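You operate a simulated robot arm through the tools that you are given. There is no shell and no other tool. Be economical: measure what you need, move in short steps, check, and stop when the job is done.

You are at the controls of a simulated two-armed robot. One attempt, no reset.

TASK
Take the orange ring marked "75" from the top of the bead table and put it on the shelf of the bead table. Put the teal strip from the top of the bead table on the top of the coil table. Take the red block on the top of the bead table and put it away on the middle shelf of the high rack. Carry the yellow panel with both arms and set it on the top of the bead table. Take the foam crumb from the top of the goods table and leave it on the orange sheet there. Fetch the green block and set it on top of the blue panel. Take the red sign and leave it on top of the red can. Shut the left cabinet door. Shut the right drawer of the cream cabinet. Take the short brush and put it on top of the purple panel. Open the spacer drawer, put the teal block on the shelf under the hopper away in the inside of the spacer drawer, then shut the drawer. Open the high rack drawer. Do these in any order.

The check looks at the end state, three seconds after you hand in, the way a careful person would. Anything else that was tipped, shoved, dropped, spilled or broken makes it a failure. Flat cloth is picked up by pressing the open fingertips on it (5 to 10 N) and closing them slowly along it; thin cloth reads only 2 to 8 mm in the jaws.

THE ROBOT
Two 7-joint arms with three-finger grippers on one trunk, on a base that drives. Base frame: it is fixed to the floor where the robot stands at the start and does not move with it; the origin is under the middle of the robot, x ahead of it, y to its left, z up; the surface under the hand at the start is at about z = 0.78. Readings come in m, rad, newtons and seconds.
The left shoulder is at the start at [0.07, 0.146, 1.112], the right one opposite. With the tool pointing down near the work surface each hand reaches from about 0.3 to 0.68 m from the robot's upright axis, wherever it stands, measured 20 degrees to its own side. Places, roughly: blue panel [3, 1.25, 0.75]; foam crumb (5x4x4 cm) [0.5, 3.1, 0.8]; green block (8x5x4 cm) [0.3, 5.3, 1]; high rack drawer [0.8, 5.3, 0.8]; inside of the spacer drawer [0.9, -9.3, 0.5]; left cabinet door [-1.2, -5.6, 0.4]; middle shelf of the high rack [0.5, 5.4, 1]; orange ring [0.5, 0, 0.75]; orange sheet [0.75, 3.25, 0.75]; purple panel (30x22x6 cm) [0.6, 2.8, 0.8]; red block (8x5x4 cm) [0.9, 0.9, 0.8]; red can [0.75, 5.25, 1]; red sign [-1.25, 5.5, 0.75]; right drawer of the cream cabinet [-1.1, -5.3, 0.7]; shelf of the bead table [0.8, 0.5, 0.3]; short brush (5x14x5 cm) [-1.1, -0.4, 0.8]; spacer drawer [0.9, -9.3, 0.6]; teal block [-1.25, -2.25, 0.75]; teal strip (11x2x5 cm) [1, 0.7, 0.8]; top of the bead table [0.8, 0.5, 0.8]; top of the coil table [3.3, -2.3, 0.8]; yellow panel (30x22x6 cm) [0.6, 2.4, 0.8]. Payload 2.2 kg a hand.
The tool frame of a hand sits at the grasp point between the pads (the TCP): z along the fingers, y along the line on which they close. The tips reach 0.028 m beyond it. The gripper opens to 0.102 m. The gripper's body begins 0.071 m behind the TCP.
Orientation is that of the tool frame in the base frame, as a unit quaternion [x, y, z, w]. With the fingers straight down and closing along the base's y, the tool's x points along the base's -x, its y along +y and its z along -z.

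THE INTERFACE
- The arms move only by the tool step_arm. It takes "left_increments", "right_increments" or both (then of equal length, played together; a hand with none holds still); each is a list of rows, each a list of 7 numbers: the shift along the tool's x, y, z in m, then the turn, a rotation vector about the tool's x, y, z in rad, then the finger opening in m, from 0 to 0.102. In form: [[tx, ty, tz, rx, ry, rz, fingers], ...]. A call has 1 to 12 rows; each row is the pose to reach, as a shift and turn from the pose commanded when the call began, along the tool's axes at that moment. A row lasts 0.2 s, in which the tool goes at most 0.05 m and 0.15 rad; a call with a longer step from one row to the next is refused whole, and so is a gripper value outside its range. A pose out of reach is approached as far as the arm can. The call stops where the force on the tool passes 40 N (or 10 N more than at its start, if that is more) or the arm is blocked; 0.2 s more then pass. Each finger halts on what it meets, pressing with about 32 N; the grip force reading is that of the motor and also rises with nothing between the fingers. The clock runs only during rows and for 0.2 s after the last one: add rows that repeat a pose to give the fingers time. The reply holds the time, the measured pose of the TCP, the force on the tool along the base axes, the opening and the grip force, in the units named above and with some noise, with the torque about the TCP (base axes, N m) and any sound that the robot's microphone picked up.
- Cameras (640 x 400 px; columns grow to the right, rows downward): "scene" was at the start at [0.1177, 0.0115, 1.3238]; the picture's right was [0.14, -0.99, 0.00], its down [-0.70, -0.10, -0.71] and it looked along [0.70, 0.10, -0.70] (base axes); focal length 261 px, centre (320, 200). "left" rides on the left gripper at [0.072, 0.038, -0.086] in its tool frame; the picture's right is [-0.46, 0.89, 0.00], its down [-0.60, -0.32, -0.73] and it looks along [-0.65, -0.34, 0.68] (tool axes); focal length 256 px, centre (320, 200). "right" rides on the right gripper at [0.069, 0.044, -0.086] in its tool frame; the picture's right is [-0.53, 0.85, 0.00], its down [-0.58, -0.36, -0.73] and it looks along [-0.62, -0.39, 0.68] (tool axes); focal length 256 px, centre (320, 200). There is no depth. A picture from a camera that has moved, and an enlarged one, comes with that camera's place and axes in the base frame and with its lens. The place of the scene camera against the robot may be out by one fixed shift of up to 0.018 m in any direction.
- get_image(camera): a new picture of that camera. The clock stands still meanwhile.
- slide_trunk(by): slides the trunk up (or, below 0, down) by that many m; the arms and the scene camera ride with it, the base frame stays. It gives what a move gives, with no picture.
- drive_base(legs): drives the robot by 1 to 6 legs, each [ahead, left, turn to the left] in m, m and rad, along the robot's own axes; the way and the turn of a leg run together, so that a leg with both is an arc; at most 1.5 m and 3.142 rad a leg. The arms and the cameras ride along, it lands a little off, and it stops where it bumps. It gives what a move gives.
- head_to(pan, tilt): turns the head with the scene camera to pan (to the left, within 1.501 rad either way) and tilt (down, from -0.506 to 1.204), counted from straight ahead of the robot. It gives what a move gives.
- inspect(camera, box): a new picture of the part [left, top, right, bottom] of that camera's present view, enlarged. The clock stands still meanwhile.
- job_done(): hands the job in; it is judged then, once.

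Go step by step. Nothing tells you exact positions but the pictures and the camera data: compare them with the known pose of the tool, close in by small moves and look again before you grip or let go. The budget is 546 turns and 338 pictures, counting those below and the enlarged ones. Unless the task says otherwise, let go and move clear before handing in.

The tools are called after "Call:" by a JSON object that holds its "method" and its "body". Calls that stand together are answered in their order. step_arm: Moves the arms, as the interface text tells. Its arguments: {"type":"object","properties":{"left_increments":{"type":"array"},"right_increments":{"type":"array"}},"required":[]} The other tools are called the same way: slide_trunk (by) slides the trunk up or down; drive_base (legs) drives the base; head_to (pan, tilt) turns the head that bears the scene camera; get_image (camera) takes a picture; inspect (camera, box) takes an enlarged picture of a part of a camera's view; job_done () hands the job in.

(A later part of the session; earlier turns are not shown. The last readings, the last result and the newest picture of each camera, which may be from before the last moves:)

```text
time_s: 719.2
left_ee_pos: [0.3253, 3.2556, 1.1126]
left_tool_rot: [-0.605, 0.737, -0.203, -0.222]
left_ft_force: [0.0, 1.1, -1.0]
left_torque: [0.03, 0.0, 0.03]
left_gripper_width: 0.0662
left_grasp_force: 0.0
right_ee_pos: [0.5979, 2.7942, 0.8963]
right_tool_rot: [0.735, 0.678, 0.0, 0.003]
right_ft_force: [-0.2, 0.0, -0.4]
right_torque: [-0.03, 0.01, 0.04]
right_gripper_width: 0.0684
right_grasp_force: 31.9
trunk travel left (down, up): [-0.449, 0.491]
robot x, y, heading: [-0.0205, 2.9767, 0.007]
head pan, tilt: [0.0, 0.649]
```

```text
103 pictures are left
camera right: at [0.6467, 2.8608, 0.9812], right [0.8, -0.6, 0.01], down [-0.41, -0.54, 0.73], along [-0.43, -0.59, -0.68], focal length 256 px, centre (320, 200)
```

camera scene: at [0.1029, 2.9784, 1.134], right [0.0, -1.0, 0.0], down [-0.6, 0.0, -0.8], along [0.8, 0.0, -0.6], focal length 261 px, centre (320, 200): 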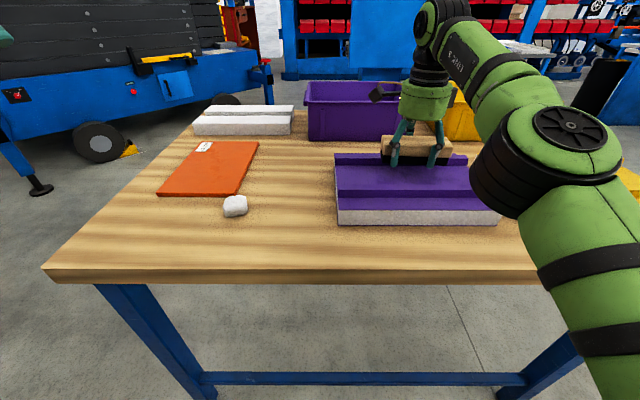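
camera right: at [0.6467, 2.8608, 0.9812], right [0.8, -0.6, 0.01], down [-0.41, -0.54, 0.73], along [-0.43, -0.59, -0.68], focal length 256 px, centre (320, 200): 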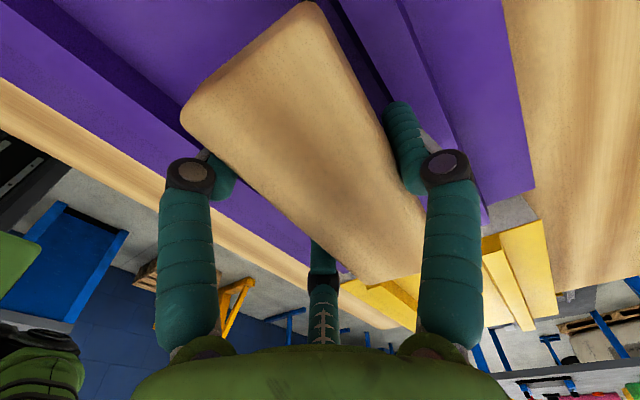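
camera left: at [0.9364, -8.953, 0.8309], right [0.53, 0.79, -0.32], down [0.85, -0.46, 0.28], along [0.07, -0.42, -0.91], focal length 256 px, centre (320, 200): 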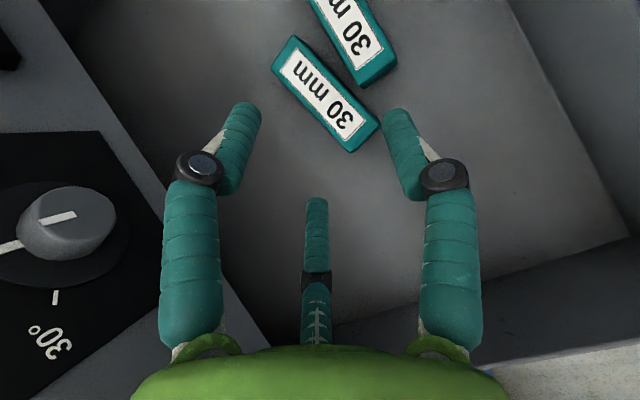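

Call:
{"method": "drive_base", "body": {"legs": [[-0.017, 0, 0]]}}

Call:
{"method": "slide_trunk", "body": {"by": -0.025}}

Call:
{"method": "inspect", "body": {"camera": "scene", "box": [310, 110, 520, 250]}}

Call:
{"method": "get_image", "body": {"camera": "right"}}

```text
time_s: 720.0
left_ee_pos: [0.3098, 3.2553, 1.1114]
left_tool_rot: [-0.606, 0.737, -0.203, -0.223]
left_ft_force: [0.3, 0.6, -0.4]
left_torque: [0.0, 0.0, -0.01]
left_gripper_width: 0.0659
left_grasp_force: 0.0
right_ee_pos: [0.5826, 2.7954, 0.8945]
right_tool_rot: [0.735, 0.679, 0.001, 0.004]
right_ft_force: [-0.3, 0.1, -0.8]
right_torque: [0.02, 0.0, -0.02]
right_gripper_width: 0.069
right_grasp_force: 31.8
trunk travel left (down, up): [-0.449, 0.491]
robot x, y, heading: [-0.0359, 2.9792, 0.01]
head pan, tilt: [0.0, 0.649]
```

```text
time_s: 720.7
left_ee_pos: [0.3083, 3.2548, 1.0865]
left_tool_rot: [-0.606, 0.737, -0.203, -0.222]
left_ft_force: [0.1, 0.2, -0.2]
left_torque: [0.02, -0.03, 0.02]
left_gripper_width: 0.0663
left_grasp_force: 0.0
right_ee_pos: [0.5818, 2.7944, 0.8705]
right_tool_rot: [0.734, 0.679, 0.001, 0.004]
right_ft_force: [-0.2, 0.0, -1.0]
right_torque: [0.02, -0.03, 0.01]
right_gripper_width: 0.0689
right_grasp_force: 32.0
trunk travel left (down, up): [-0.424, 0.516]
robot x, y, heading: [-0.0394, 2.9797, -0.001]
head pan, tilt: [0.0, 0.649]
```

```text
2.86 times, centred on (415, 180) of scene
camera zoom: at [0.0857, 2.9784, 1.109], right [0.0, -1.0, 0.0], down [-0.6, 0.0, -0.8], along [0.8, 0.0, -0.6], focal length 747 px, centre (49, 257)
```

zoom: 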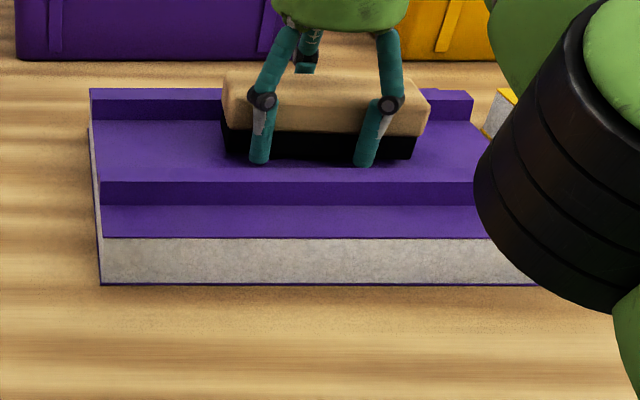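

```text
101 pictures are left
camera right: at [0.6295, 2.8608, 0.9559], right [0.8, -0.6, 0.01], down [-0.41, -0.54, 0.73], along [-0.44, -0.59, -0.68], focal length 256 px, centre (320, 200)
```

right: 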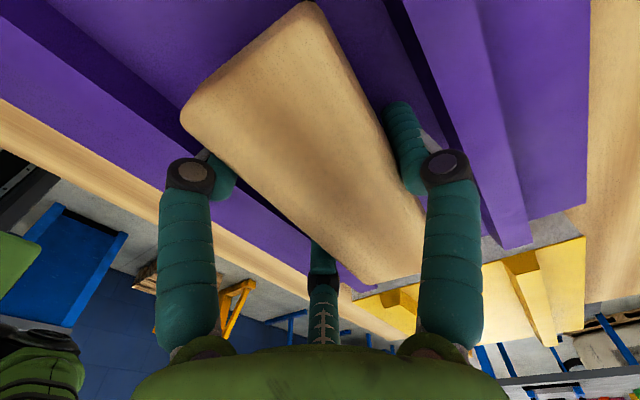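

Call:
{"method": "slide_trunk", "body": {"by": -0.012}}

Call:
{"method": "slide_trunk", "body": {"by": -0.006}}

Call:
{"method": "slide_trunk", "body": {"by": -0.006}}

```text
time_s: 721.3
left_ee_pos: [0.3057, 3.2558, 1.0768]
left_tool_rot: [-0.605, 0.737, -0.204, -0.221]
left_ft_force: [0.0, 0.1, -0.7]
left_torque: [0.03, -0.01, -0.01]
left_gripper_width: 0.0662
left_grasp_force: 0.0
right_ee_pos: [0.58, 2.7939, 0.8644]
right_tool_rot: [0.736, 0.677, 0.005, 0.007]
right_ft_force: [10.7, -2.2, 33.0]
right_torque: [0.54, 0.43, -0.26]
right_gripper_width: 0.0686
right_grasp_force: 32.0
trunk travel left (down, up): [-0.412, 0.528]
robot x, y, heading: [-0.0336, 2.9805, 0.007]
head pan, tilt: [0.0, 0.649]
```

```text
time_s: 721.6
left_ee_pos: [0.3061, 3.2562, 1.0736]
left_tool_rot: [-0.605, 0.737, -0.203, -0.221]
left_ft_force: [-0.4, 0.2, 0.1]
left_torque: [0.02, 0.01, -0.02]
left_gripper_width: 0.0659
left_grasp_force: 0.0
right_ee_pos: [0.5809, 2.7938, 0.8649]
right_tool_rot: [0.736, 0.677, 0.008, 0.008]
right_ft_force: [-4.0, 0.8, 11.4]
right_torque: [-0.03, 0.36, 0.0]
right_gripper_width: 0.0687
right_grasp_force: 32.6
trunk travel left (down, up): [-0.41, 0.53]
robot x, y, heading: [-0.0367, 2.9796, 0.001]
head pan, tilt: [0.0, 0.649]
stopped: the force on the tool passed its limit at 50 N (the readings are from after the stop); the commanded pose is now the measured one
```

```text
time_s: 722.1
left_ee_pos: [0.3061, 3.2563, 1.0681]
left_tool_rot: [-0.606, 0.736, -0.203, -0.221]
left_ft_force: [0.3, 0.7, 0.0]
left_torque: [0.0, 0.02, -0.01]
left_gripper_width: 0.066
left_grasp_force: 0.0
right_ee_pos: [0.5828, 2.7939, 0.8649]
right_tool_rot: [0.735, 0.677, 0.011, 0.013]
right_ft_force: [-3.1, 0.6, 13.2]
right_torque: [-0.08, 0.48, -0.18]
right_gripper_width: 0.069
right_grasp_force: 32.1
trunk travel left (down, up): [-0.405, 0.535]
robot x, y, heading: [-0.0376, 2.98, 0.005]
head pan, tilt: [0.0, 0.649]
stopped: the force on the tool passed its limit at 43 N (the readings are from after the stop); the commanded pose is now the measured one
```

Call:
{"method": "slide_trunk", "body": {"by": 0.006}}

Call:
{"method": "inspect", "body": {"camera": "scene", "box": [310, 110, 520, 250]}}

```text
time_s: 722.7
left_ee_pos: [0.3084, 3.2553, 1.0741]
left_tool_rot: [-0.606, 0.737, -0.203, -0.221]
left_ft_force: [-0.3, -0.6, -0.1]
left_torque: [0.02, -0.01, 0.04]
left_gripper_width: 0.0661
left_grasp_force: 0.0
right_ee_pos: [0.5832, 2.7935, 0.8675]
right_tool_rot: [0.736, 0.677, 0.01, 0.011]
right_ft_force: [-1.2, 0.1, -0.8]
right_torque: [-0.01, 0.0, 0.0]
right_gripper_width: 0.0691
right_grasp_force: 31.5
trunk travel left (down, up): [-0.411, 0.529]
robot x, y, heading: [-0.0368, 2.9777, 0.005]
head pan, tilt: [0.0, 0.649]
```

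```text
2.86 times, centred on (415, 180) of scene
camera zoom: at [0.0861, 2.9785, 1.0958], right [0.0, -1.0, 0.0], down [-0.6, 0.0, -0.8], along [0.8, 0.0, -0.6], focal length 747 px, centre (49, 257)
```

zoom: 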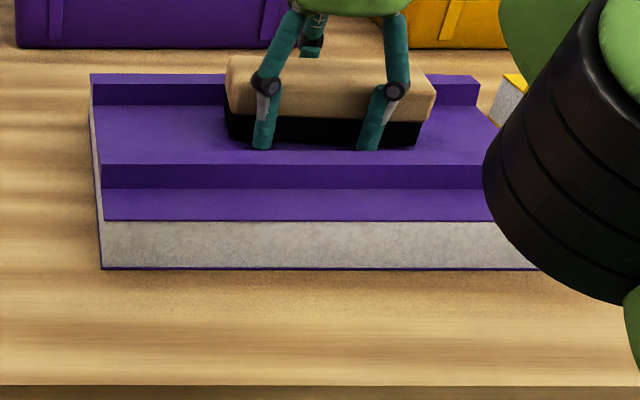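

Call:
{"method": "step_arm", "body": {"right_increments": [[0, 0, 0.003, 0, 0, 0, 0.071], [0, 0, 0.003, 0, 0, 0, 0.074], [0, 0, 0.003, 0, 0, 0, 0.079], [0, 0, 0.003, 0, 0, 0, 0.082]]}}

Call:
{"method": "slide_trunk", "body": {"by": 0.12}}

Call:
{"method": "get_image", "body": {"camera": "right"}}

Call:
{"method": "get_image", "body": {"camera": "scene"}}

```text
time_s: 723.7
left_ee_pos: [0.3091, 3.2548, 1.074]
left_tool_rot: [-0.606, 0.737, -0.203, -0.222]
left_ft_force: [0.1, -0.1, -0.6]
left_torque: [0.0, 0.0, -0.03]
left_gripper_width: 0.0664
left_grasp_force: 0.1
right_ee_pos: [0.5842, 2.7921, 0.8649]
right_tool_rot: [0.736, 0.677, 0.01, 0.011]
right_ft_force: [-1.1, -0.6, 0.9]
right_torque: [0.0, 0.01, 0.03]
right_gripper_width: 0.0816
right_grasp_force: 0.0
trunk travel left (down, up): [-0.411, 0.529]
robot x, y, heading: [-0.0393, 2.9781, 0.006]
head pan, tilt: [0.0, 0.649]
```

```text
time_s: 725.2
left_ee_pos: [0.3085, 3.2553, 1.1936]
left_tool_rot: [-0.606, 0.737, -0.202, -0.222]
left_ft_force: [0.2, 1.2, 0.2]
left_torque: [-0.02, -0.03, 0.0]
left_gripper_width: 0.0659
left_grasp_force: 0.1
right_ee_pos: [0.5837, 2.7925, 0.9839]
right_tool_rot: [0.735, 0.677, 0.011, 0.011]
right_ft_force: [0.0, 0.0, -0.6]
right_torque: [0.0, -0.01, 0.04]
right_gripper_width: 0.0818
right_grasp_force: 0.0
trunk travel left (down, up): [-0.531, 0.409]
robot x, y, heading: [-0.0392, 2.9813, 0.006]
head pan, tilt: [0.0, 0.649]
```

```text
99 pictures are left
camera right: at [0.6301, 2.8595, 1.0717], right [0.8, -0.6, 0.03], down [-0.43, -0.54, 0.72], along [-0.42, -0.59, -0.69], focal length 256 px, centre (320, 200)
```

right: 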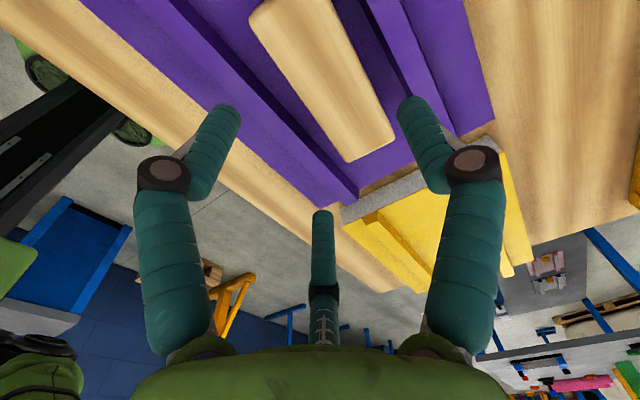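

```text
98 pictures are left
camera scene: at [0.0865, 2.9785, 1.2158], right [0.0, -1.0, 0.0], down [-0.6, 0.0, -0.8], along [0.8, 0.0, -0.6], focal length 261 px, centre (320, 200)
```

scene: 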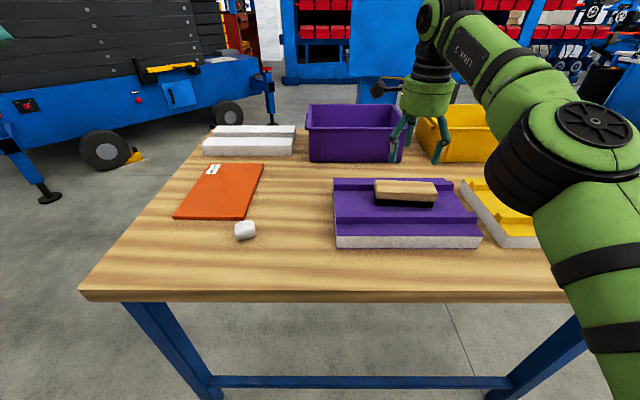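

Brush placed. Now the foam crumb: move left so the right hand is above it.

Call:
{"method": "drive_base", "body": {"legs": [[-0.05, 0.36, 0]]}}

Call:
{"method": "get_image", "body": {"camera": "right"}}

Call:
{"method": "get_image", "body": {"camera": "scene"}}

```text
time_s: 727.5
left_ee_pos: [0.2588, 3.6179, 1.1944]
left_tool_rot: [-0.605, 0.738, -0.202, -0.223]
left_ft_force: [-0.4, 0.8, -0.1]
left_torque: [0.05, -0.02, 0.0]
left_gripper_width: 0.066
left_grasp_force: 0.1
right_ee_pos: [0.5326, 3.1536, 0.9841]
right_tool_rot: [0.737, 0.676, 0.011, 0.01]
right_ft_force: [-0.1, 0.0, -0.5]
right_torque: [0.0, 0.0, 0.03]
right_gripper_width: 0.082
right_grasp_force: 0.0
trunk travel left (down, up): [-0.531, 0.409]
robot x, y, heading: [-0.0875, 3.3416, 0.003]
head pan, tilt: [0.0, 0.649]
```

```text
97 pictures are left
camera right: at [0.5786, 3.2205, 1.0718], right [0.8, -0.6, 0.03], down [-0.44, -0.54, 0.72], along [-0.42, -0.58, -0.69], focal length 256 px, centre (320, 200)
```

right: 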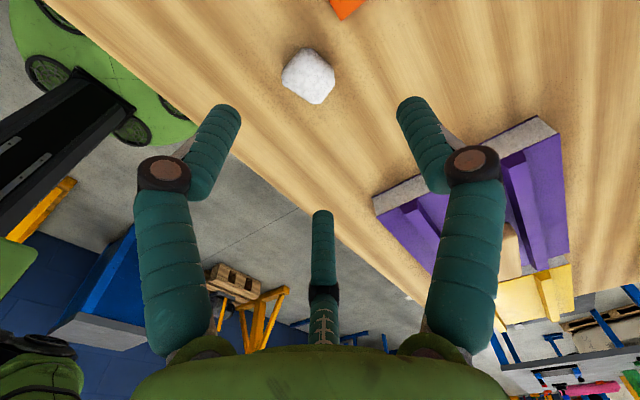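

```text
96 pictures are left
camera scene: at [0.0352, 3.3407, 1.2159], right [0.0, -1.0, 0.0], down [-0.6, 0.0, -0.8], along [0.8, 0.0, -0.6], focal length 261 px, centre (320, 200)
```

scene: 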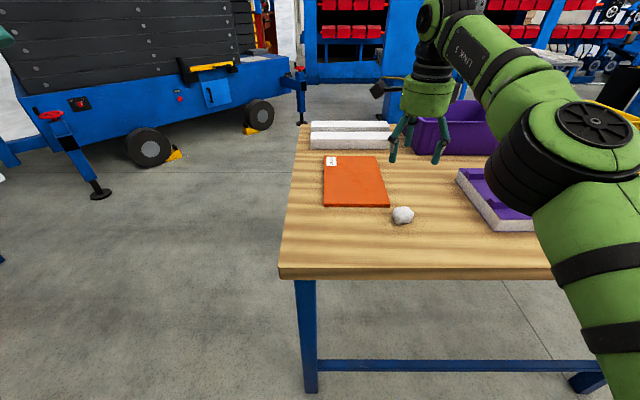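

Call:
{"method": "step_arm", "body": {"right_increments": [[-0.006, -0.006, 0, 0, 0, 0, 0.09], [-0.0117, -0.0125, 0, 0, 0, 0, 0.09], [-0.0117, -0.0125, 0, 0, 0, 0, 0.09]]}}

Call:
{"method": "slide_trunk", "body": {"by": -0.11}}

Call:
{"method": "get_image", "body": {"camera": "right"}}

```text
time_s: 728.3
left_ee_pos: [0.2574, 3.6182, 1.1926]
left_tool_rot: [-0.605, 0.738, -0.201, -0.222]
left_ft_force: [-0.1, 0.3, 0.3]
left_torque: [0.0, 0.0, 0.01]
left_gripper_width: 0.0658
left_grasp_force: 0.0
right_ee_pos: [0.518, 3.1445, 0.9848]
right_tool_rot: [0.737, 0.676, 0.011, 0.011]
right_ft_force: [-0.7, 0.8, -0.3]
right_torque: [0.02, -0.02, 0.0]
right_gripper_width: 0.0902
right_grasp_force: 0.1
trunk travel left (down, up): [-0.531, 0.409]
robot x, y, heading: [-0.0872, 3.3428, -0.002]
head pan, tilt: [0.0, 0.649]
```

```text
time_s: 729.8
left_ee_pos: [0.2581, 3.6169, 1.0839]
left_tool_rot: [-0.605, 0.738, -0.202, -0.222]
left_ft_force: [0.0, -0.6, -0.4]
left_torque: [-0.01, 0.01, 0.01]
left_gripper_width: 0.0663
left_grasp_force: 0.0
right_ee_pos: [0.5181, 3.1446, 0.8731]
right_tool_rot: [0.736, 0.677, 0.011, 0.011]
right_ft_force: [0.0, -0.9, 0.7]
right_torque: [-0.04, -0.02, 0.02]
right_gripper_width: 0.0898
right_grasp_force: 0.1
trunk travel left (down, up): [-0.421, 0.519]
robot x, y, heading: [-0.0867, 3.3394, 0.004]
head pan, tilt: [0.0, 0.649]
```

```text
95 pictures are left
camera right: at [0.5648, 3.2104, 0.9616], right [0.8, -0.6, 0.03], down [-0.44, -0.54, 0.72], along [-0.42, -0.58, -0.69], focal length 256 px, centre (320, 200)
```

right: 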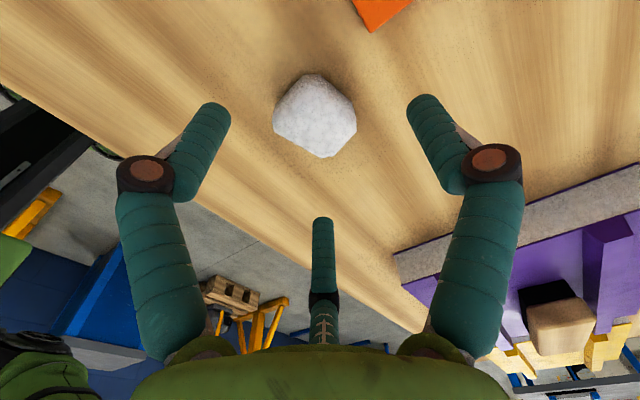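

Call:
{"method": "slide_trunk", "body": {"by": -0.05}}

Call:
{"method": "step_arm", "body": {"right_increments": [[0, 0, 0, 0, 0, 0, 0.075], [0, 0, 0, 0, 0, 0, 0.06], [0, 0, 0, 0, 0, 0, 0.05], [0, 0, 0, 0, 0, 0, 0.044], [0, 0, 0, 0, 0, 0, 0.04], [0, 0, 0, 0, 0, 0, 0.04]]}}

Call:
{"method": "get_image", "body": {"camera": "right"}}

```text
time_s: 730.7
left_ee_pos: [0.2588, 3.618, 1.0334]
left_tool_rot: [-0.605, 0.737, -0.203, -0.222]
left_ft_force: [-0.8, 1.2, 0.0]
left_torque: [0.01, -0.01, 0.01]
left_gripper_width: 0.0661
left_grasp_force: 0.0
right_ee_pos: [0.5187, 3.1439, 0.8235]
right_tool_rot: [0.737, 0.676, 0.011, 0.011]
right_ft_force: [-0.9, -0.8, 0.1]
right_torque: [-0.02, 0.0, 0.0]
right_gripper_width: 0.0901
right_grasp_force: 0.2
trunk travel left (down, up): [-0.371, 0.569]
robot x, y, heading: [-0.0888, 3.3394, -0.003]
head pan, tilt: [0.0, 0.649]
```

```text
time_s: 732.1
left_ee_pos: [0.2549, 3.6193, 1.035]
left_tool_rot: [-0.604, 0.738, -0.203, -0.221]
left_ft_force: [-0.4, 0.5, 0.1]
left_torque: [0.01, 0.04, 0.02]
left_gripper_width: 0.0661
left_grasp_force: 0.0
right_ee_pos: [0.5162, 3.1442, 0.8285]
right_tool_rot: [0.737, 0.675, 0.013, 0.014]
right_ft_force: [-1.7, -8.5, 22.6]
right_torque: [-0.61, 0.4, 0.09]
right_gripper_width: 0.0412
right_grasp_force: 27.8
trunk travel left (down, up): [-0.371, 0.569]
robot x, y, heading: [-0.088, 3.3371, 0.004]
head pan, tilt: [0.0, 0.649]
```

```text
94 pictures are left
camera right: at [0.5623, 3.2103, 0.9153], right [0.8, -0.6, 0.03], down [-0.44, -0.54, 0.72], along [-0.42, -0.58, -0.7], focal length 256 px, centre (320, 200)
```

right: 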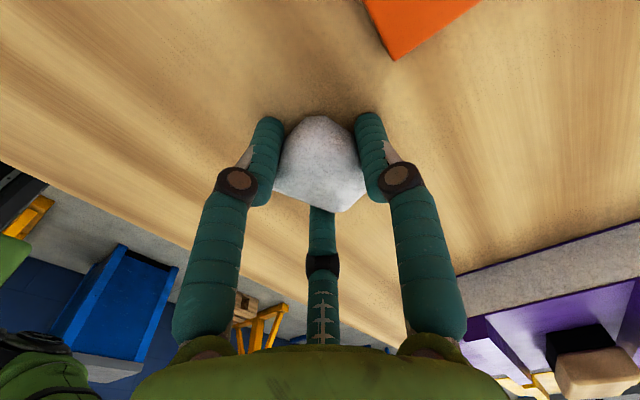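

Call:
{"method": "slide_trunk", "body": {"by": 0.08}}

Call:
{"method": "drive_base", "body": {"legs": [[0.15, 0.1, 0]]}}

Call:
{"method": "get_image", "body": {"camera": "right"}}

Call:
{"method": "get_image", "body": {"camera": "scene"}}

```text
time_s: 733.2
left_ee_pos: [0.258, 3.6188, 1.114]
left_tool_rot: [-0.605, 0.737, -0.203, -0.223]
left_ft_force: [0.2, 0.3, -0.2]
left_torque: [-0.05, 0.03, 0.02]
left_gripper_width: 0.0659
left_grasp_force: 0.1
right_ee_pos: [0.5196, 3.1448, 0.9042]
right_tool_rot: [0.736, 0.676, 0.01, 0.012]
right_ft_force: [0.1, -0.5, 0.6]
right_torque: [-0.02, 0.01, 0.03]
right_gripper_width: 0.0414
right_grasp_force: 12.6
trunk travel left (down, up): [-0.451, 0.489]
robot x, y, heading: [-0.0879, 3.3398, -0.001]
head pan, tilt: [0.0, 0.649]
```

```text
time_s: 734.8
left_ee_pos: [0.4107, 3.7182, 1.1145]
left_tool_rot: [-0.605, 0.738, -0.202, -0.222]
left_ft_force: [-0.6, 0.8, 0.4]
left_torque: [0.01, 0.0, 0.02]
left_gripper_width: 0.0658
left_grasp_force: 0.1
right_ee_pos: [0.6714, 3.2443, 0.9043]
right_tool_rot: [0.736, 0.677, 0.011, 0.012]
right_ft_force: [0.0, 0.7, 0.3]
right_torque: [-0.01, -0.02, 0.02]
right_gripper_width: 0.0411
right_grasp_force: 12.9
trunk travel left (down, up): [-0.451, 0.489]
robot x, y, heading: [0.0624, 3.441, 0.002]
head pan, tilt: [0.0, 0.649]
```

```text
93 pictures are left
camera right: at [0.7174, 3.3111, 0.9914], right [0.8, -0.6, 0.03], down [-0.43, -0.54, 0.72], along [-0.42, -0.58, -0.69], focal length 256 px, centre (320, 200)
```

right: 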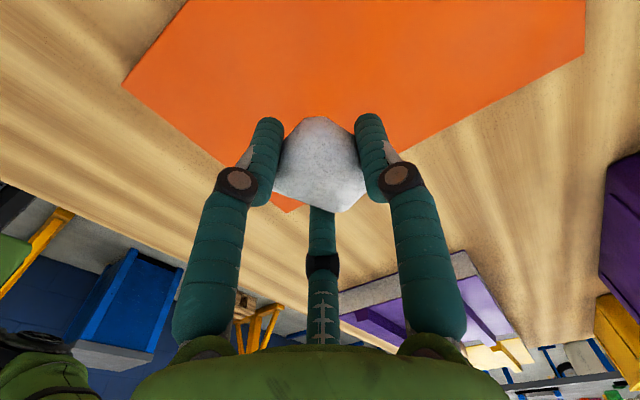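

```text
92 pictures are left
camera scene: at [0.1876, 3.4416, 1.1358], right [0.0, -1.0, 0.0], down [-0.6, 0.0, -0.8], along [0.8, 0.0, -0.6], focal length 261 px, centre (320, 200)
```

scene: 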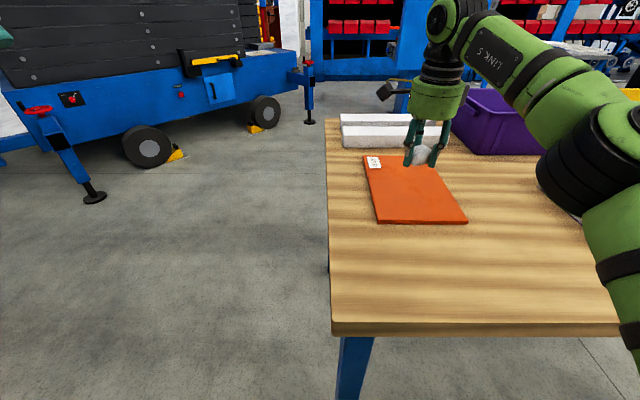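

Call:
{"method": "slide_trunk", "body": {"by": -0.06}}

Call:
{"method": "slide_trunk", "body": {"by": -0.006}}

Call:
{"method": "get_image", "body": {"camera": "right"}}

```text
time_s: 735.8
left_ee_pos: [0.4111, 3.7172, 1.0543]
left_tool_rot: [-0.606, 0.737, -0.202, -0.22]
left_ft_force: [-0.6, -0.4, -0.7]
left_torque: [-0.02, -0.01, 0.0]
left_gripper_width: 0.0658
left_grasp_force: 0.0
right_ee_pos: [0.6709, 3.2452, 0.8441]
right_tool_rot: [0.736, 0.676, 0.012, 0.011]
right_ft_force: [-1.0, -0.2, 0.6]
right_torque: [0.0, -0.02, 0.02]
right_gripper_width: 0.0407
right_grasp_force: 13.4
trunk travel left (down, up): [-0.391, 0.549]
robot x, y, heading: [0.064, 3.4431, 0.002]
head pan, tilt: [0.0, 0.649]
```

```text
time_s: 736.3
left_ee_pos: [0.4093, 3.7168, 1.0488]
left_tool_rot: [-0.604, 0.738, -0.203, -0.223]
left_ft_force: [0.7, 0.4, 0.7]
left_torque: [-0.01, 0.01, 0.01]
left_gripper_width: 0.0661
left_grasp_force: 0.1
right_ee_pos: [0.6709, 3.2449, 0.8386]
right_tool_rot: [0.737, 0.676, 0.013, 0.012]
right_ft_force: [1.6, -1.1, 7.1]
right_torque: [-0.16, 0.12, 0.02]
right_gripper_width: 0.0407
right_grasp_force: 12.3
trunk travel left (down, up): [-0.385, 0.555]
robot x, y, heading: [0.0647, 3.4409, 0.002]
head pan, tilt: [0.0, 0.649]
```

```text
91 pictures are left
camera right: at [0.7166, 3.3111, 0.9272], right [0.8, -0.6, 0.03], down [-0.44, -0.54, 0.72], along [-0.42, -0.58, -0.7], focal length 256 px, centre (320, 200)
```

right: 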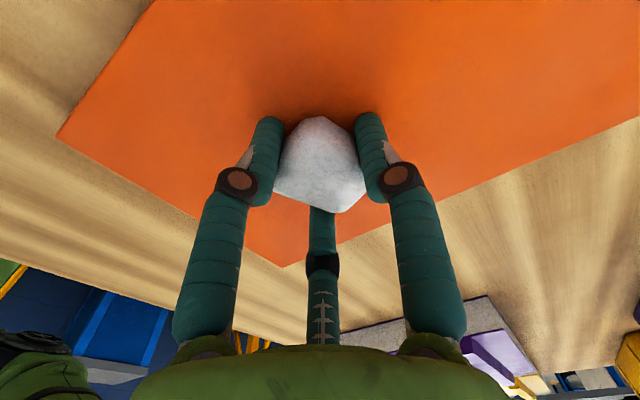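

Call:
{"method": "step_arm", "body": {"right_increments": [[0, 0, 0, 0, 0, 0, 0.05], [0, 0, 0, 0, 0, 0, 0.065], [0, 0, 0, 0, 0, 0, 0.085], [0, 0, 0, 0, 0, 0, 0.085]]}}

Call:
{"method": "slide_trunk", "body": {"by": 0.15}}

Call:
{"method": "get_image", "body": {"camera": "right"}}

```text
time_s: 737.3
left_ee_pos: [0.4109, 3.7176, 1.0467]
left_tool_rot: [-0.604, 0.738, -0.202, -0.223]
left_ft_force: [-0.2, 0.3, -0.3]
left_torque: [0.03, 0.04, 0.0]
left_gripper_width: 0.066
left_grasp_force: 0.2
right_ee_pos: [0.6708, 3.2447, 0.8375]
right_tool_rot: [0.736, 0.676, 0.01, 0.011]
right_ft_force: [0.2, -0.4, 0.2]
right_torque: [-0.01, -0.03, 0.02]
right_gripper_width: 0.0852
right_grasp_force: 0.1
trunk travel left (down, up): [-0.385, 0.555]
robot x, y, heading: [0.0671, 3.4406, 0.004]
head pan, tilt: [0.0, 0.649]
```

```text
time_s: 739.1
left_ee_pos: [0.4094, 3.7184, 1.1979]
left_tool_rot: [-0.605, 0.737, -0.203, -0.222]
left_ft_force: [-0.2, 0.9, 1.0]
left_torque: [-0.05, -0.05, 0.01]
left_gripper_width: 0.0659
left_grasp_force: 0.0
right_ee_pos: [0.6715, 3.2449, 0.9878]
right_tool_rot: [0.737, 0.676, 0.011, 0.011]
right_ft_force: [0.2, -0.5, 0.1]
right_torque: [0.04, 0.02, 0.01]
right_gripper_width: 0.0851
right_grasp_force: 0.0
trunk travel left (down, up): [-0.535, 0.405]
robot x, y, heading: [0.0645, 3.4393, -0.003]
head pan, tilt: [0.0, 0.649]
```

```text
90 pictures are left
camera right: at [0.7174, 3.311, 1.0753], right [0.8, -0.6, 0.03], down [-0.43, -0.54, 0.72], along [-0.42, -0.58, -0.69], focal length 256 px, centre (320, 200)
```

right: 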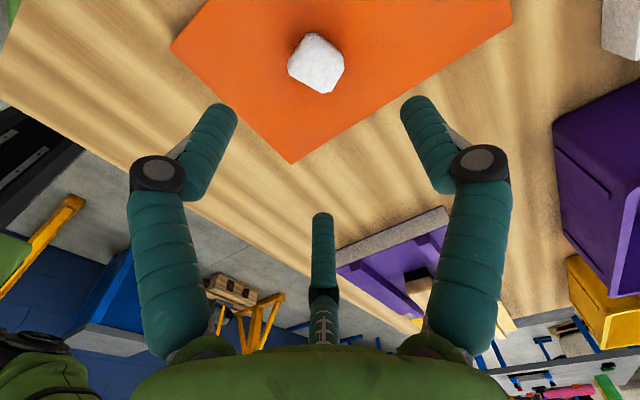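

Crumb is on the sheet. Last: the yellow panel. I move in front of it and look closely at its shape.

Call:
{"method": "drive_base", "body": {"legs": [[-0.25, 0, 0], [0, -0.95, 0]]}}

Call:
{"method": "get_image", "body": {"camera": "scene"}}

Call:
{"method": "inspect", "body": {"camera": "scene", "box": [240, 120, 440, 260]}}

```text
time_s: 745.5
left_ee_pos: [0.1654, 2.7604, 1.1982]
left_tool_rot: [-0.608, 0.735, -0.204, -0.221]
left_ft_force: [0.9, -0.1, -0.4]
left_torque: [0.02, -0.02, 0.01]
left_gripper_width: 0.066
left_grasp_force: 0.1
right_ee_pos: [0.4305, 2.2886, 0.9884]
right_tool_rot: [0.734, 0.679, 0.011, 0.011]
right_ft_force: [0.2, -0.1, 0.5]
right_torque: [0.01, -0.03, 0.01]
right_gripper_width: 0.0847
right_grasp_force: 0.0
trunk travel left (down, up): [-0.535, 0.405]
robot x, y, heading: [-0.1778, 2.4814, 0.007]
head pan, tilt: [0.0, 0.649]
```

```text
89 pictures are left
camera scene: at [-0.0545, 2.4818, 1.2199], right [0.01, -1.0, 0.0], down [-0.6, -0.01, -0.8], along [0.8, 0.01, -0.6], focal length 261 px, centre (320, 200)
```

scene: 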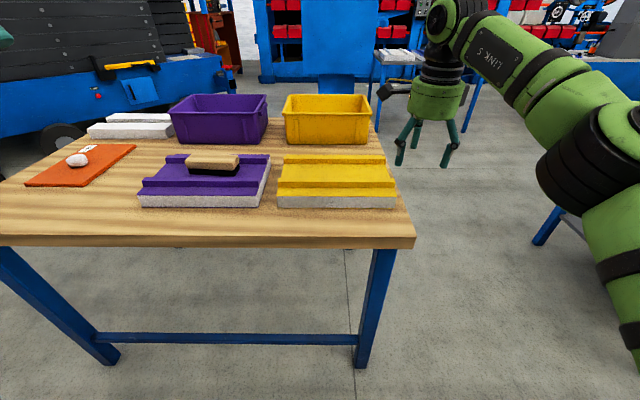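

```text
2.86 times, centred on (340, 190) of scene
camera zoom: at [-0.0545, 2.4818, 1.2199], right [0.01, -1.0, 0.0], down [-0.6, -0.01, -0.8], along [0.8, 0.01, -0.6], focal length 747 px, centre (263, 229)
```

zoom: 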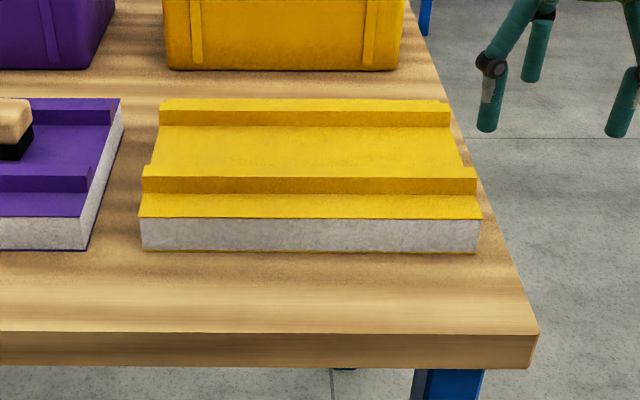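

The yellow panel spans y≈2.29–2.60 with only ~4.5 cm to the purple one. Plan: nudge it right by its front ridge with the right hand, then lift it squeezed between both hands. I move the right hand over the ridge end.

Call:
{"method": "drive_base", "body": {"legs": [[0.09, 0.045, -0.005]]}}

Call:
{"method": "step_arm", "body": {"left_increments": [[-0.002, -0.013, -0.001, -0.041, -0.044, 0.121, 0.05], [-0.0045, -0.027, -0.002, -0.081, -0.088, 0.243, 0.0], [-0.0067, -0.04, -0.003, -0.122, -0.133, 0.364, 0.0], [-0.009, -0.054, -0.004, -0.163, -0.177, 0.486, 0.0], [-0.011, -0.067, -0.005, -0.204, -0.221, 0.607, 0.0], [-0.0134, -0.08, -0.006, -0.244, -0.265, 0.729, 0.0], [-0.0157, -0.094, -0.007, -0.285, -0.309, 0.85, 0.0], [-0.018, -0.107, -0.008, -0.326, -0.353, 0.972, 0.0], [-0.02, -0.121, -0.009, -0.367, -0.398, 1.093, 0.0], [-0.0224, -0.134, -0.0105, -0.407, -0.442, 1.215, 0.0], [-0.0246, -0.1476, -0.0115, -0.448, -0.486, 1.336, 0.0], [-0.0246, -0.1476, -0.0115, -0.448, -0.486, 1.336, 0.0]]}}

Call:
{"method": "get_image", "body": {"camera": "right"}}

Call:
{"method": "get_image", "body": {"camera": "scene"}}

```text
time_s: 746.6
left_ee_pos: [0.2569, 2.8021, 1.1995]
left_tool_rot: [-0.605, 0.737, -0.202, -0.221]
left_ft_force: [-0.5, -0.5, 0.6]
left_torque: [-0.01, -0.02, -0.02]
left_gripper_width: 0.0659
left_grasp_force: 0.1
right_ee_pos: [0.5194, 2.3306, 0.9888]
right_tool_rot: [0.736, 0.676, 0.012, 0.012]
right_ft_force: [-0.2, -0.8, 0.6]
right_torque: [-0.04, 0.0, -0.03]
right_gripper_width: 0.0847
right_grasp_force: 0.1
trunk travel left (down, up): [-0.535, 0.405]
robot x, y, heading: [-0.0906, 2.5251, 0.002]
head pan, tilt: [0.0, 0.649]
```

```text
time_s: 749.2
left_ee_pos: [0.3662, 2.8145, 1.1382]
left_tool_rot: [0.004, 1.0, 0.001, 0.003]
left_ft_force: [0.1, 1.4, 0.5]
left_torque: [-0.01, 0.01, 0.0]
left_gripper_width: 0.002
left_grasp_force: 31.6
left hand out of reach, approached as far as the arm can: row 1, 2, 3, 4, 5, 6, 7, 8, 9, 10, 11, 12
right_ee_pos: [0.519, 2.3302, 0.9873]
right_tool_rot: [0.736, 0.677, 0.012, 0.012]
right_ft_force: [0.5, 0.0, 0.7]
right_torque: [0.02, 0.0, -0.01]
right_gripper_width: 0.0849
right_grasp_force: 0.1
trunk travel left (down, up): [-0.535, 0.405]
robot x, y, heading: [-0.0894, 2.5269, 0.003]
head pan, tilt: [0.0, 0.649]
```

```text
87 pictures are left
camera right: at [0.5661, 2.3963, 1.0759], right [0.8, -0.6, 0.03], down [-0.43, -0.54, 0.72], along [-0.42, -0.58, -0.7], focal length 256 px, centre (320, 200)
```

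right: 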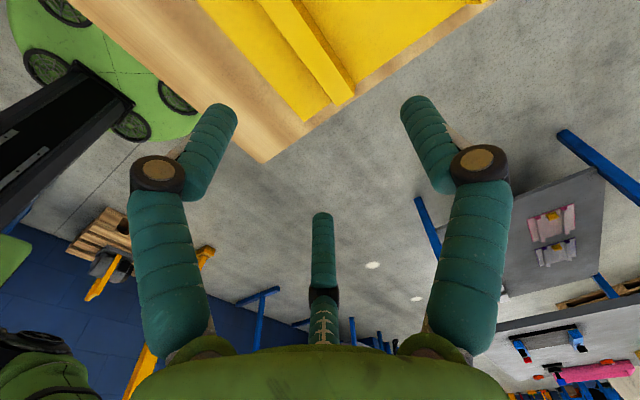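

```text
86 pictures are left
camera scene: at [0.036, 2.5263, 1.2199], right [0.0, -1.0, 0.0], down [-0.6, 0.0, -0.8], along [0.8, 0.0, -0.6], focal length 261 px, centre (320, 200)
```

scene: 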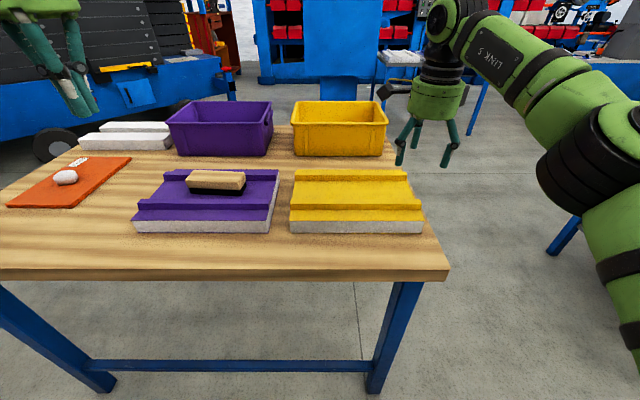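

Call:
{"method": "step_arm", "body": {"right_increments": [[0, 0.006, 0, 0, 0, 0, 0.06], [0, 0.006, 0, 0, 0, 0, 0.06]]}}

Call:
{"method": "slide_trunk", "body": {"by": -0.12}}

Call:
{"method": "get_image", "body": {"camera": "right"}}

```text
time_s: 749.9
left_ee_pos: [0.3646, 2.8117, 1.1387]
left_tool_rot: [0.004, 1.0, 0.001, 0.002]
left_ft_force: [-0.2, 0.2, 0.2]
left_torque: [0.01, 0.01, 0.01]
left_gripper_width: 0.002
left_grasp_force: 31.3
right_ee_pos: [0.5258, 2.3286, 0.9884]
right_tool_rot: [0.736, 0.677, 0.012, 0.012]
right_ft_force: [0.0, 0.2, -0.7]
right_torque: [0.03, 0.01, 0.04]
right_gripper_width: 0.0597
right_grasp_force: 0.0
trunk travel left (down, up): [-0.535, 0.405]
robot x, y, heading: [-0.0867, 2.5253, 0.002]
head pan, tilt: [0.0, 0.649]
```

```text
time_s: 751.4
left_ee_pos: [0.3665, 2.8125, 1.0174]
left_tool_rot: [0.003, 1.0, 0.001, 0.001]
left_ft_force: [-0.8, 0.0, 1.3]
left_torque: [-0.01, 0.0, -0.02]
left_gripper_width: 0.0022
left_grasp_force: 31.8
right_ee_pos: [0.5267, 2.3292, 0.869]
right_tool_rot: [0.736, 0.677, 0.011, 0.012]
right_ft_force: [0.7, -1.0, -1.1]
right_torque: [0.01, -0.03, -0.02]
right_gripper_width: 0.0602
right_grasp_force: 0.1
trunk travel left (down, up): [-0.415, 0.525]
robot x, y, heading: [-0.0871, 2.5255, 0.004]
head pan, tilt: [0.0, 0.649]
```

```text
85 pictures are left
camera right: at [0.5728, 2.3954, 0.9554], right [0.8, -0.6, 0.03], down [-0.44, -0.54, 0.72], along [-0.42, -0.58, -0.69], focal length 256 px, centre (320, 200)
```

right: 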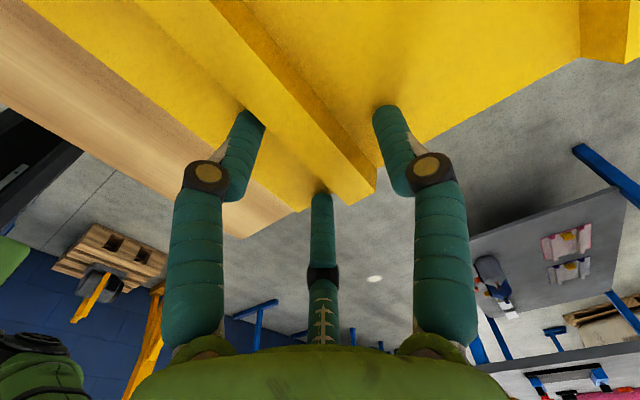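

Call:
{"method": "slide_trunk", "body": {"by": -0.01}}

Call:
{"method": "step_arm", "body": {"right_increments": [[0, 0, 0, 0, 0, 0, 0.045], [0, 0, 0, 0, 0, 0, 0.03], [0, 0, 0, 0, 0, 0, 0.015], [0, 0, 0, 0, 0, 0, 0.0], [0, 0, 0, 0, 0, 0, 0.0]]}}

Call:
{"method": "get_image", "body": {"camera": "right"}}

```text
time_s: 751.9
left_ee_pos: [0.3638, 2.814, 1.0102]
left_tool_rot: [0.003, 1.0, -0.001, 0.002]
left_ft_force: [-0.6, 0.2, 0.1]
left_torque: [-0.04, -0.03, -0.03]
left_gripper_width: 0.002
left_grasp_force: 31.3
right_ee_pos: [0.5249, 2.33, 0.8635]
right_tool_rot: [0.736, 0.676, 0.014, 0.014]
right_ft_force: [5.9, -2.8, 29.0]
right_torque: [-0.17, 0.59, -0.1]
right_gripper_width: 0.07
right_grasp_force: 6.5
trunk travel left (down, up): [-0.405, 0.535]
robot x, y, heading: [-0.0876, 2.5257, 0.006]
head pan, tilt: [0.0, 0.649]
```

```text
time_s: 752.4
left_ee_pos: [0.3639, 2.8136, 1.0091]
left_tool_rot: [0.004, 1.0, 0.0, 0.002]
left_ft_force: [0.0, 0.3, -1.0]
left_torque: [-0.05, 0.05, 0.0]
left_gripper_width: 0.0023
left_grasp_force: 30.8
right_ee_pos: [0.5225, 2.3255, 0.8683]
right_tool_rot: [0.737, 0.676, 0.011, 0.016]
right_ft_force: [-5.8, -3.2, 19.2]
right_torque: [-0.19, 0.4, 0.55]
right_gripper_width: 0.0431
right_grasp_force: 8.9
trunk travel left (down, up): [-0.405, 0.535]
robot x, y, heading: [-0.0884, 2.5269, 0.001]
head pan, tilt: [0.0, 0.649]
stopped in row 2 (right hand): the force on the tool passed its limit at 44 N (the readings are from after the stop); the commanded pose is now the measured one
```

```text
84 pictures are left
camera right: at [0.5683, 2.3927, 0.9549], right [0.79, -0.61, 0.04], down [-0.44, -0.54, 0.72], along [-0.42, -0.59, -0.69], focal length 256 px, centre (320, 200)
```

right: 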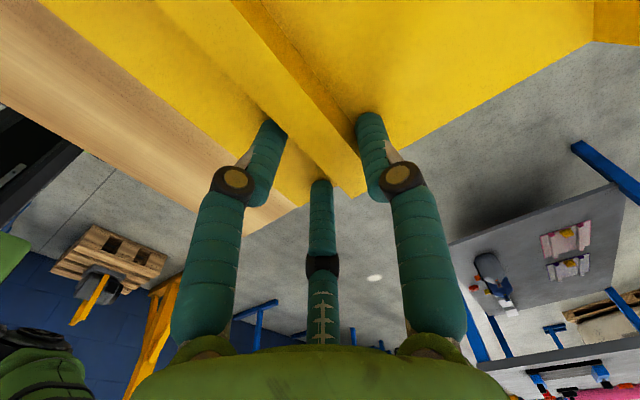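

Call:
{"method": "slide_trunk", "body": {"by": 0.01}}

Call:
{"method": "step_arm", "body": {"right_increments": [[0, 0, 0, 0, 0, 0, 0.035], [0, 0, 0, 0, 0, 0, 0.02], [0, 0, 0, 0, 0, 0, 0.005], [0, 0, 0, 0, 0, 0, 0.0], [0, 0, 0, 0, 0, 0, 0.0]]}}

Call:
{"method": "get_image", "body": {"camera": "right"}}

```text
time_s: 753.0
left_ee_pos: [0.3662, 2.8141, 1.0169]
left_tool_rot: [0.004, 1.0, 0.0, 0.001]
left_ft_force: [-1.0, 0.3, -0.2]
left_torque: [-0.02, -0.02, -0.02]
left_gripper_width: 0.002
left_grasp_force: 31.4
right_ee_pos: [0.526, 2.3266, 0.8707]
right_tool_rot: [0.737, 0.676, 0.01, 0.014]
right_ft_force: [0.7, 0.9, -0.2]
right_torque: [-0.15, 0.09, 0.08]
right_gripper_width: 0.0366
right_grasp_force: 31.9
trunk travel left (down, up): [-0.415, 0.525]
robot x, y, heading: [-0.0886, 2.5271, 0.004]
head pan, tilt: [0.0, 0.649]
```

```text
time_s: 754.2
left_ee_pos: [0.366, 2.8129, 1.0177]
left_tool_rot: [0.004, 1.0, 0.001, 0.0]
left_ft_force: [0.5, 0.8, 1.6]
left_torque: [0.02, 0.04, 0.02]
left_gripper_width: 0.0022
left_grasp_force: 31.7
right_ee_pos: [0.5267, 2.3265, 0.8734]
right_tool_rot: [0.738, 0.675, 0.011, 0.014]
right_ft_force: [0.1, 1.3, -0.7]
right_torque: [-0.18, 0.08, 0.03]
right_gripper_width: 0.0362
right_grasp_force: 32.0
trunk travel left (down, up): [-0.415, 0.525]
robot x, y, heading: [-0.0908, 2.526, 0.003]
head pan, tilt: [0.0, 0.649]
```

```text
83 pictures are left
camera right: at [0.5719, 2.3926, 0.9597], right [0.79, -0.61, 0.03], down [-0.44, -0.54, 0.72], along [-0.42, -0.59, -0.69], focal length 256 px, centre (320, 200)
```

right: 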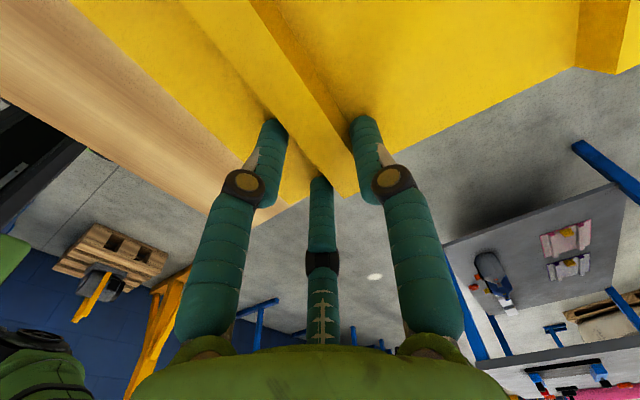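

The ridge gives a firm grip (36 mm), so I'll lift by the ridges: left hand on the front ridge's left end, right hand on the back ridge's right end, balanced about the middle. Release, reposition.

Call:
{"method": "step_arm", "body": {"right_increments": [[0, 0, 0, 0, 0, 0, 0.045], [0, 0, 0, 0, 0, 0, 0.06], [0, 0, 0, 0, 0, 0, 0.065]]}}

Call:
{"method": "slide_trunk", "body": {"by": 0.12}}

Call:
{"method": "step_arm", "body": {"left_increments": [[0.0, -0.01, 0, 0, 0, 0.15, 0.03], [0.0, -0.02, 0, 0, 0, 0.3, 0.065], [0, -0.03, 0, 0, 0, 0.45, 0.065], [0, -0.04, 0, 0, 0, 0.6, 0.065], [0, -0.05, 0, 0, 0, 0.75, 0.065], [0, -0.06, 0, 0, 0, 0.9, 0.065], [0, -0.07, 0, 0, 0, 1.05, 0.065], [0, -0.08, 0, 0, 0, 1.2, 0.065], [0, -0.09, 0, 0, 0, 1.35, 0.065], [0, -0.09, 0, 0, 0, 1.5, 0.065], [0, -0.09, 0, 0, 0, 1.571, 0.065]], "right_increments": [[0.015, 0, 0, 0, 0, 0.01, 0.065], [0.03, 0, 0, 0, 0, 0.02, 0.065], [0.045, 0, 0, 0, 0, 0.03, 0.065], [0.06, 0, 0, 0, 0, 0.04, 0.065], [0.075, 0, 0, 0, 0, 0.05, 0.065], [0.09, 0, 0, 0, 0, 0.06, 0.065], [0.105, 0, 0, 0, 0, 0.07, 0.065], [0.12, 0, 0, 0, 0, 0.08, 0.065], [0.135, 0, 0, 0, 0, 0.08, 0.065], [0.145, 0, 0, 0, 0, 0.08, 0.065], [0.145, 0, 0, 0, 0, 0.08, 0.065]]}}

Call:
{"method": "drive_base", "body": {"legs": [[0.11, -0.145, 0]]}}

Call:
{"method": "get_image", "body": {"camera": "left"}}

Call:
{"method": "get_image", "body": {"camera": "right"}}

```text
time_s: 755.0
left_ee_pos: [0.3669, 2.8127, 1.0189]
left_tool_rot: [0.004, 1.0, 0.001, 0.0]
left_ft_force: [0.6, 0.3, -0.6]
left_torque: [-0.01, -0.01, 0.0]
left_gripper_width: 0.0019
left_grasp_force: 31.7
right_ee_pos: [0.5257, 2.3259, 0.8736]
right_tool_rot: [0.738, 0.674, 0.009, 0.015]
right_ft_force: [-1.2, -0.9, -0.5]
right_torque: [0.0, 0.0, 0.03]
right_gripper_width: 0.0648
right_grasp_force: 0.0
trunk travel left (down, up): [-0.415, 0.525]
robot x, y, heading: [-0.0886, 2.5253, 0.0]
head pan, tilt: [0.0, 0.649]
```

```text
time_s: 756.5
left_ee_pos: [0.3664, 2.812, 1.1379]
left_tool_rot: [0.004, 1.0, -0.001, 0.001]
left_ft_force: [0.2, 0.0, 0.9]
left_torque: [0.0, 0.02, 0.05]
left_gripper_width: 0.0024
left_grasp_force: 31.2
right_ee_pos: [0.5247, 2.3258, 0.9936]
right_tool_rot: [0.738, 0.675, 0.009, 0.014]
right_ft_force: [-0.4, 0.2, 0.5]
right_torque: [0.02, -0.04, -0.01]
right_gripper_width: 0.065
right_grasp_force: 0.1
trunk travel left (down, up): [-0.535, 0.405]
robot x, y, heading: [-0.0874, 2.5226, 0.002]
head pan, tilt: [0.0, 0.649]
```

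```text
time_s: 758.9
left_ee_pos: [0.3506, 2.7351, 1.121]
left_tool_rot: [0.71, 0.704, 0.002, 0.001]
left_ft_force: [0.2, 0.2, 0.0]
left_torque: [-0.01, -0.02, 0.01]
left_gripper_width: 0.065
left_grasp_force: 0.1
left hand out of reach, approached as far as the arm can: row 3, 4, 5, 6, 7, 8, 9, 10, 11
right_ee_pos: [0.5153, 2.4645, 0.9847]
right_tool_rot: [0.763, 0.646, 0.011, 0.015]
right_ft_force: [0.4, 0.1, -0.3]
right_torque: [0.02, 0.01, -0.02]
right_gripper_width: 0.0651
right_grasp_force: 0.1
right hand out of reach, approached as far as the arm can: row 5, 6, 7, 8, 9, 10, 11
trunk travel left (down, up): [-0.535, 0.405]
robot x, y, heading: [-0.0855, 2.5282, 0.002]
head pan, tilt: [0.0, 0.649]
```

```text
time_s: 760.4
left_ee_pos: [0.4597, 2.5889, 1.1215]
left_tool_rot: [0.71, 0.704, 0.002, 0.001]
left_ft_force: [0.3, -0.5, 0.3]
left_torque: [0.01, -0.05, 0.01]
left_gripper_width: 0.0649
left_grasp_force: 0.0
right_ee_pos: [0.624, 2.3192, 0.9844]
right_tool_rot: [0.763, 0.646, 0.011, 0.014]
right_ft_force: [0.6, 0.6, 0.2]
right_torque: [0.0, -0.01, 0.01]
right_gripper_width: 0.0651
right_grasp_force: 0.1
trunk travel left (down, up): [-0.535, 0.405]
robot x, y, heading: [0.0213, 2.3814, 0.006]
head pan, tilt: [0.0, 0.649]
```

```text
82 pictures are left
camera left: at [0.4979, 2.6607, 1.2084], right [0.88, -0.47, 0.0], down [-0.33, -0.6, 0.73], along [-0.34, -0.64, -0.68], focal length 256 px, centre (320, 200)
```

left: 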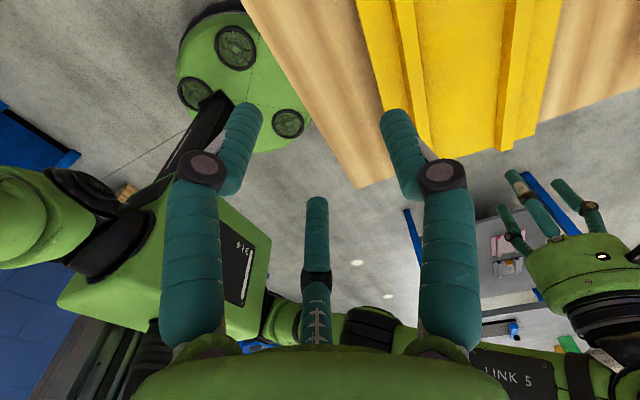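

```text
81 pictures are left
camera right: at [0.6751, 2.3808, 1.0725], right [0.74, -0.67, 0.03], down [-0.48, -0.5, 0.72], along [-0.46, -0.55, -0.69], focal length 256 px, centre (320, 200)
```

right: 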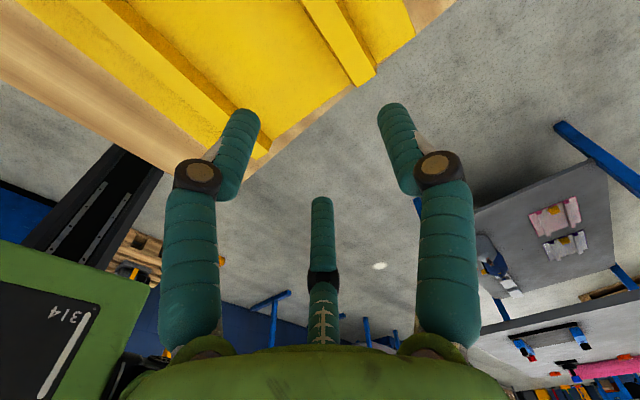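

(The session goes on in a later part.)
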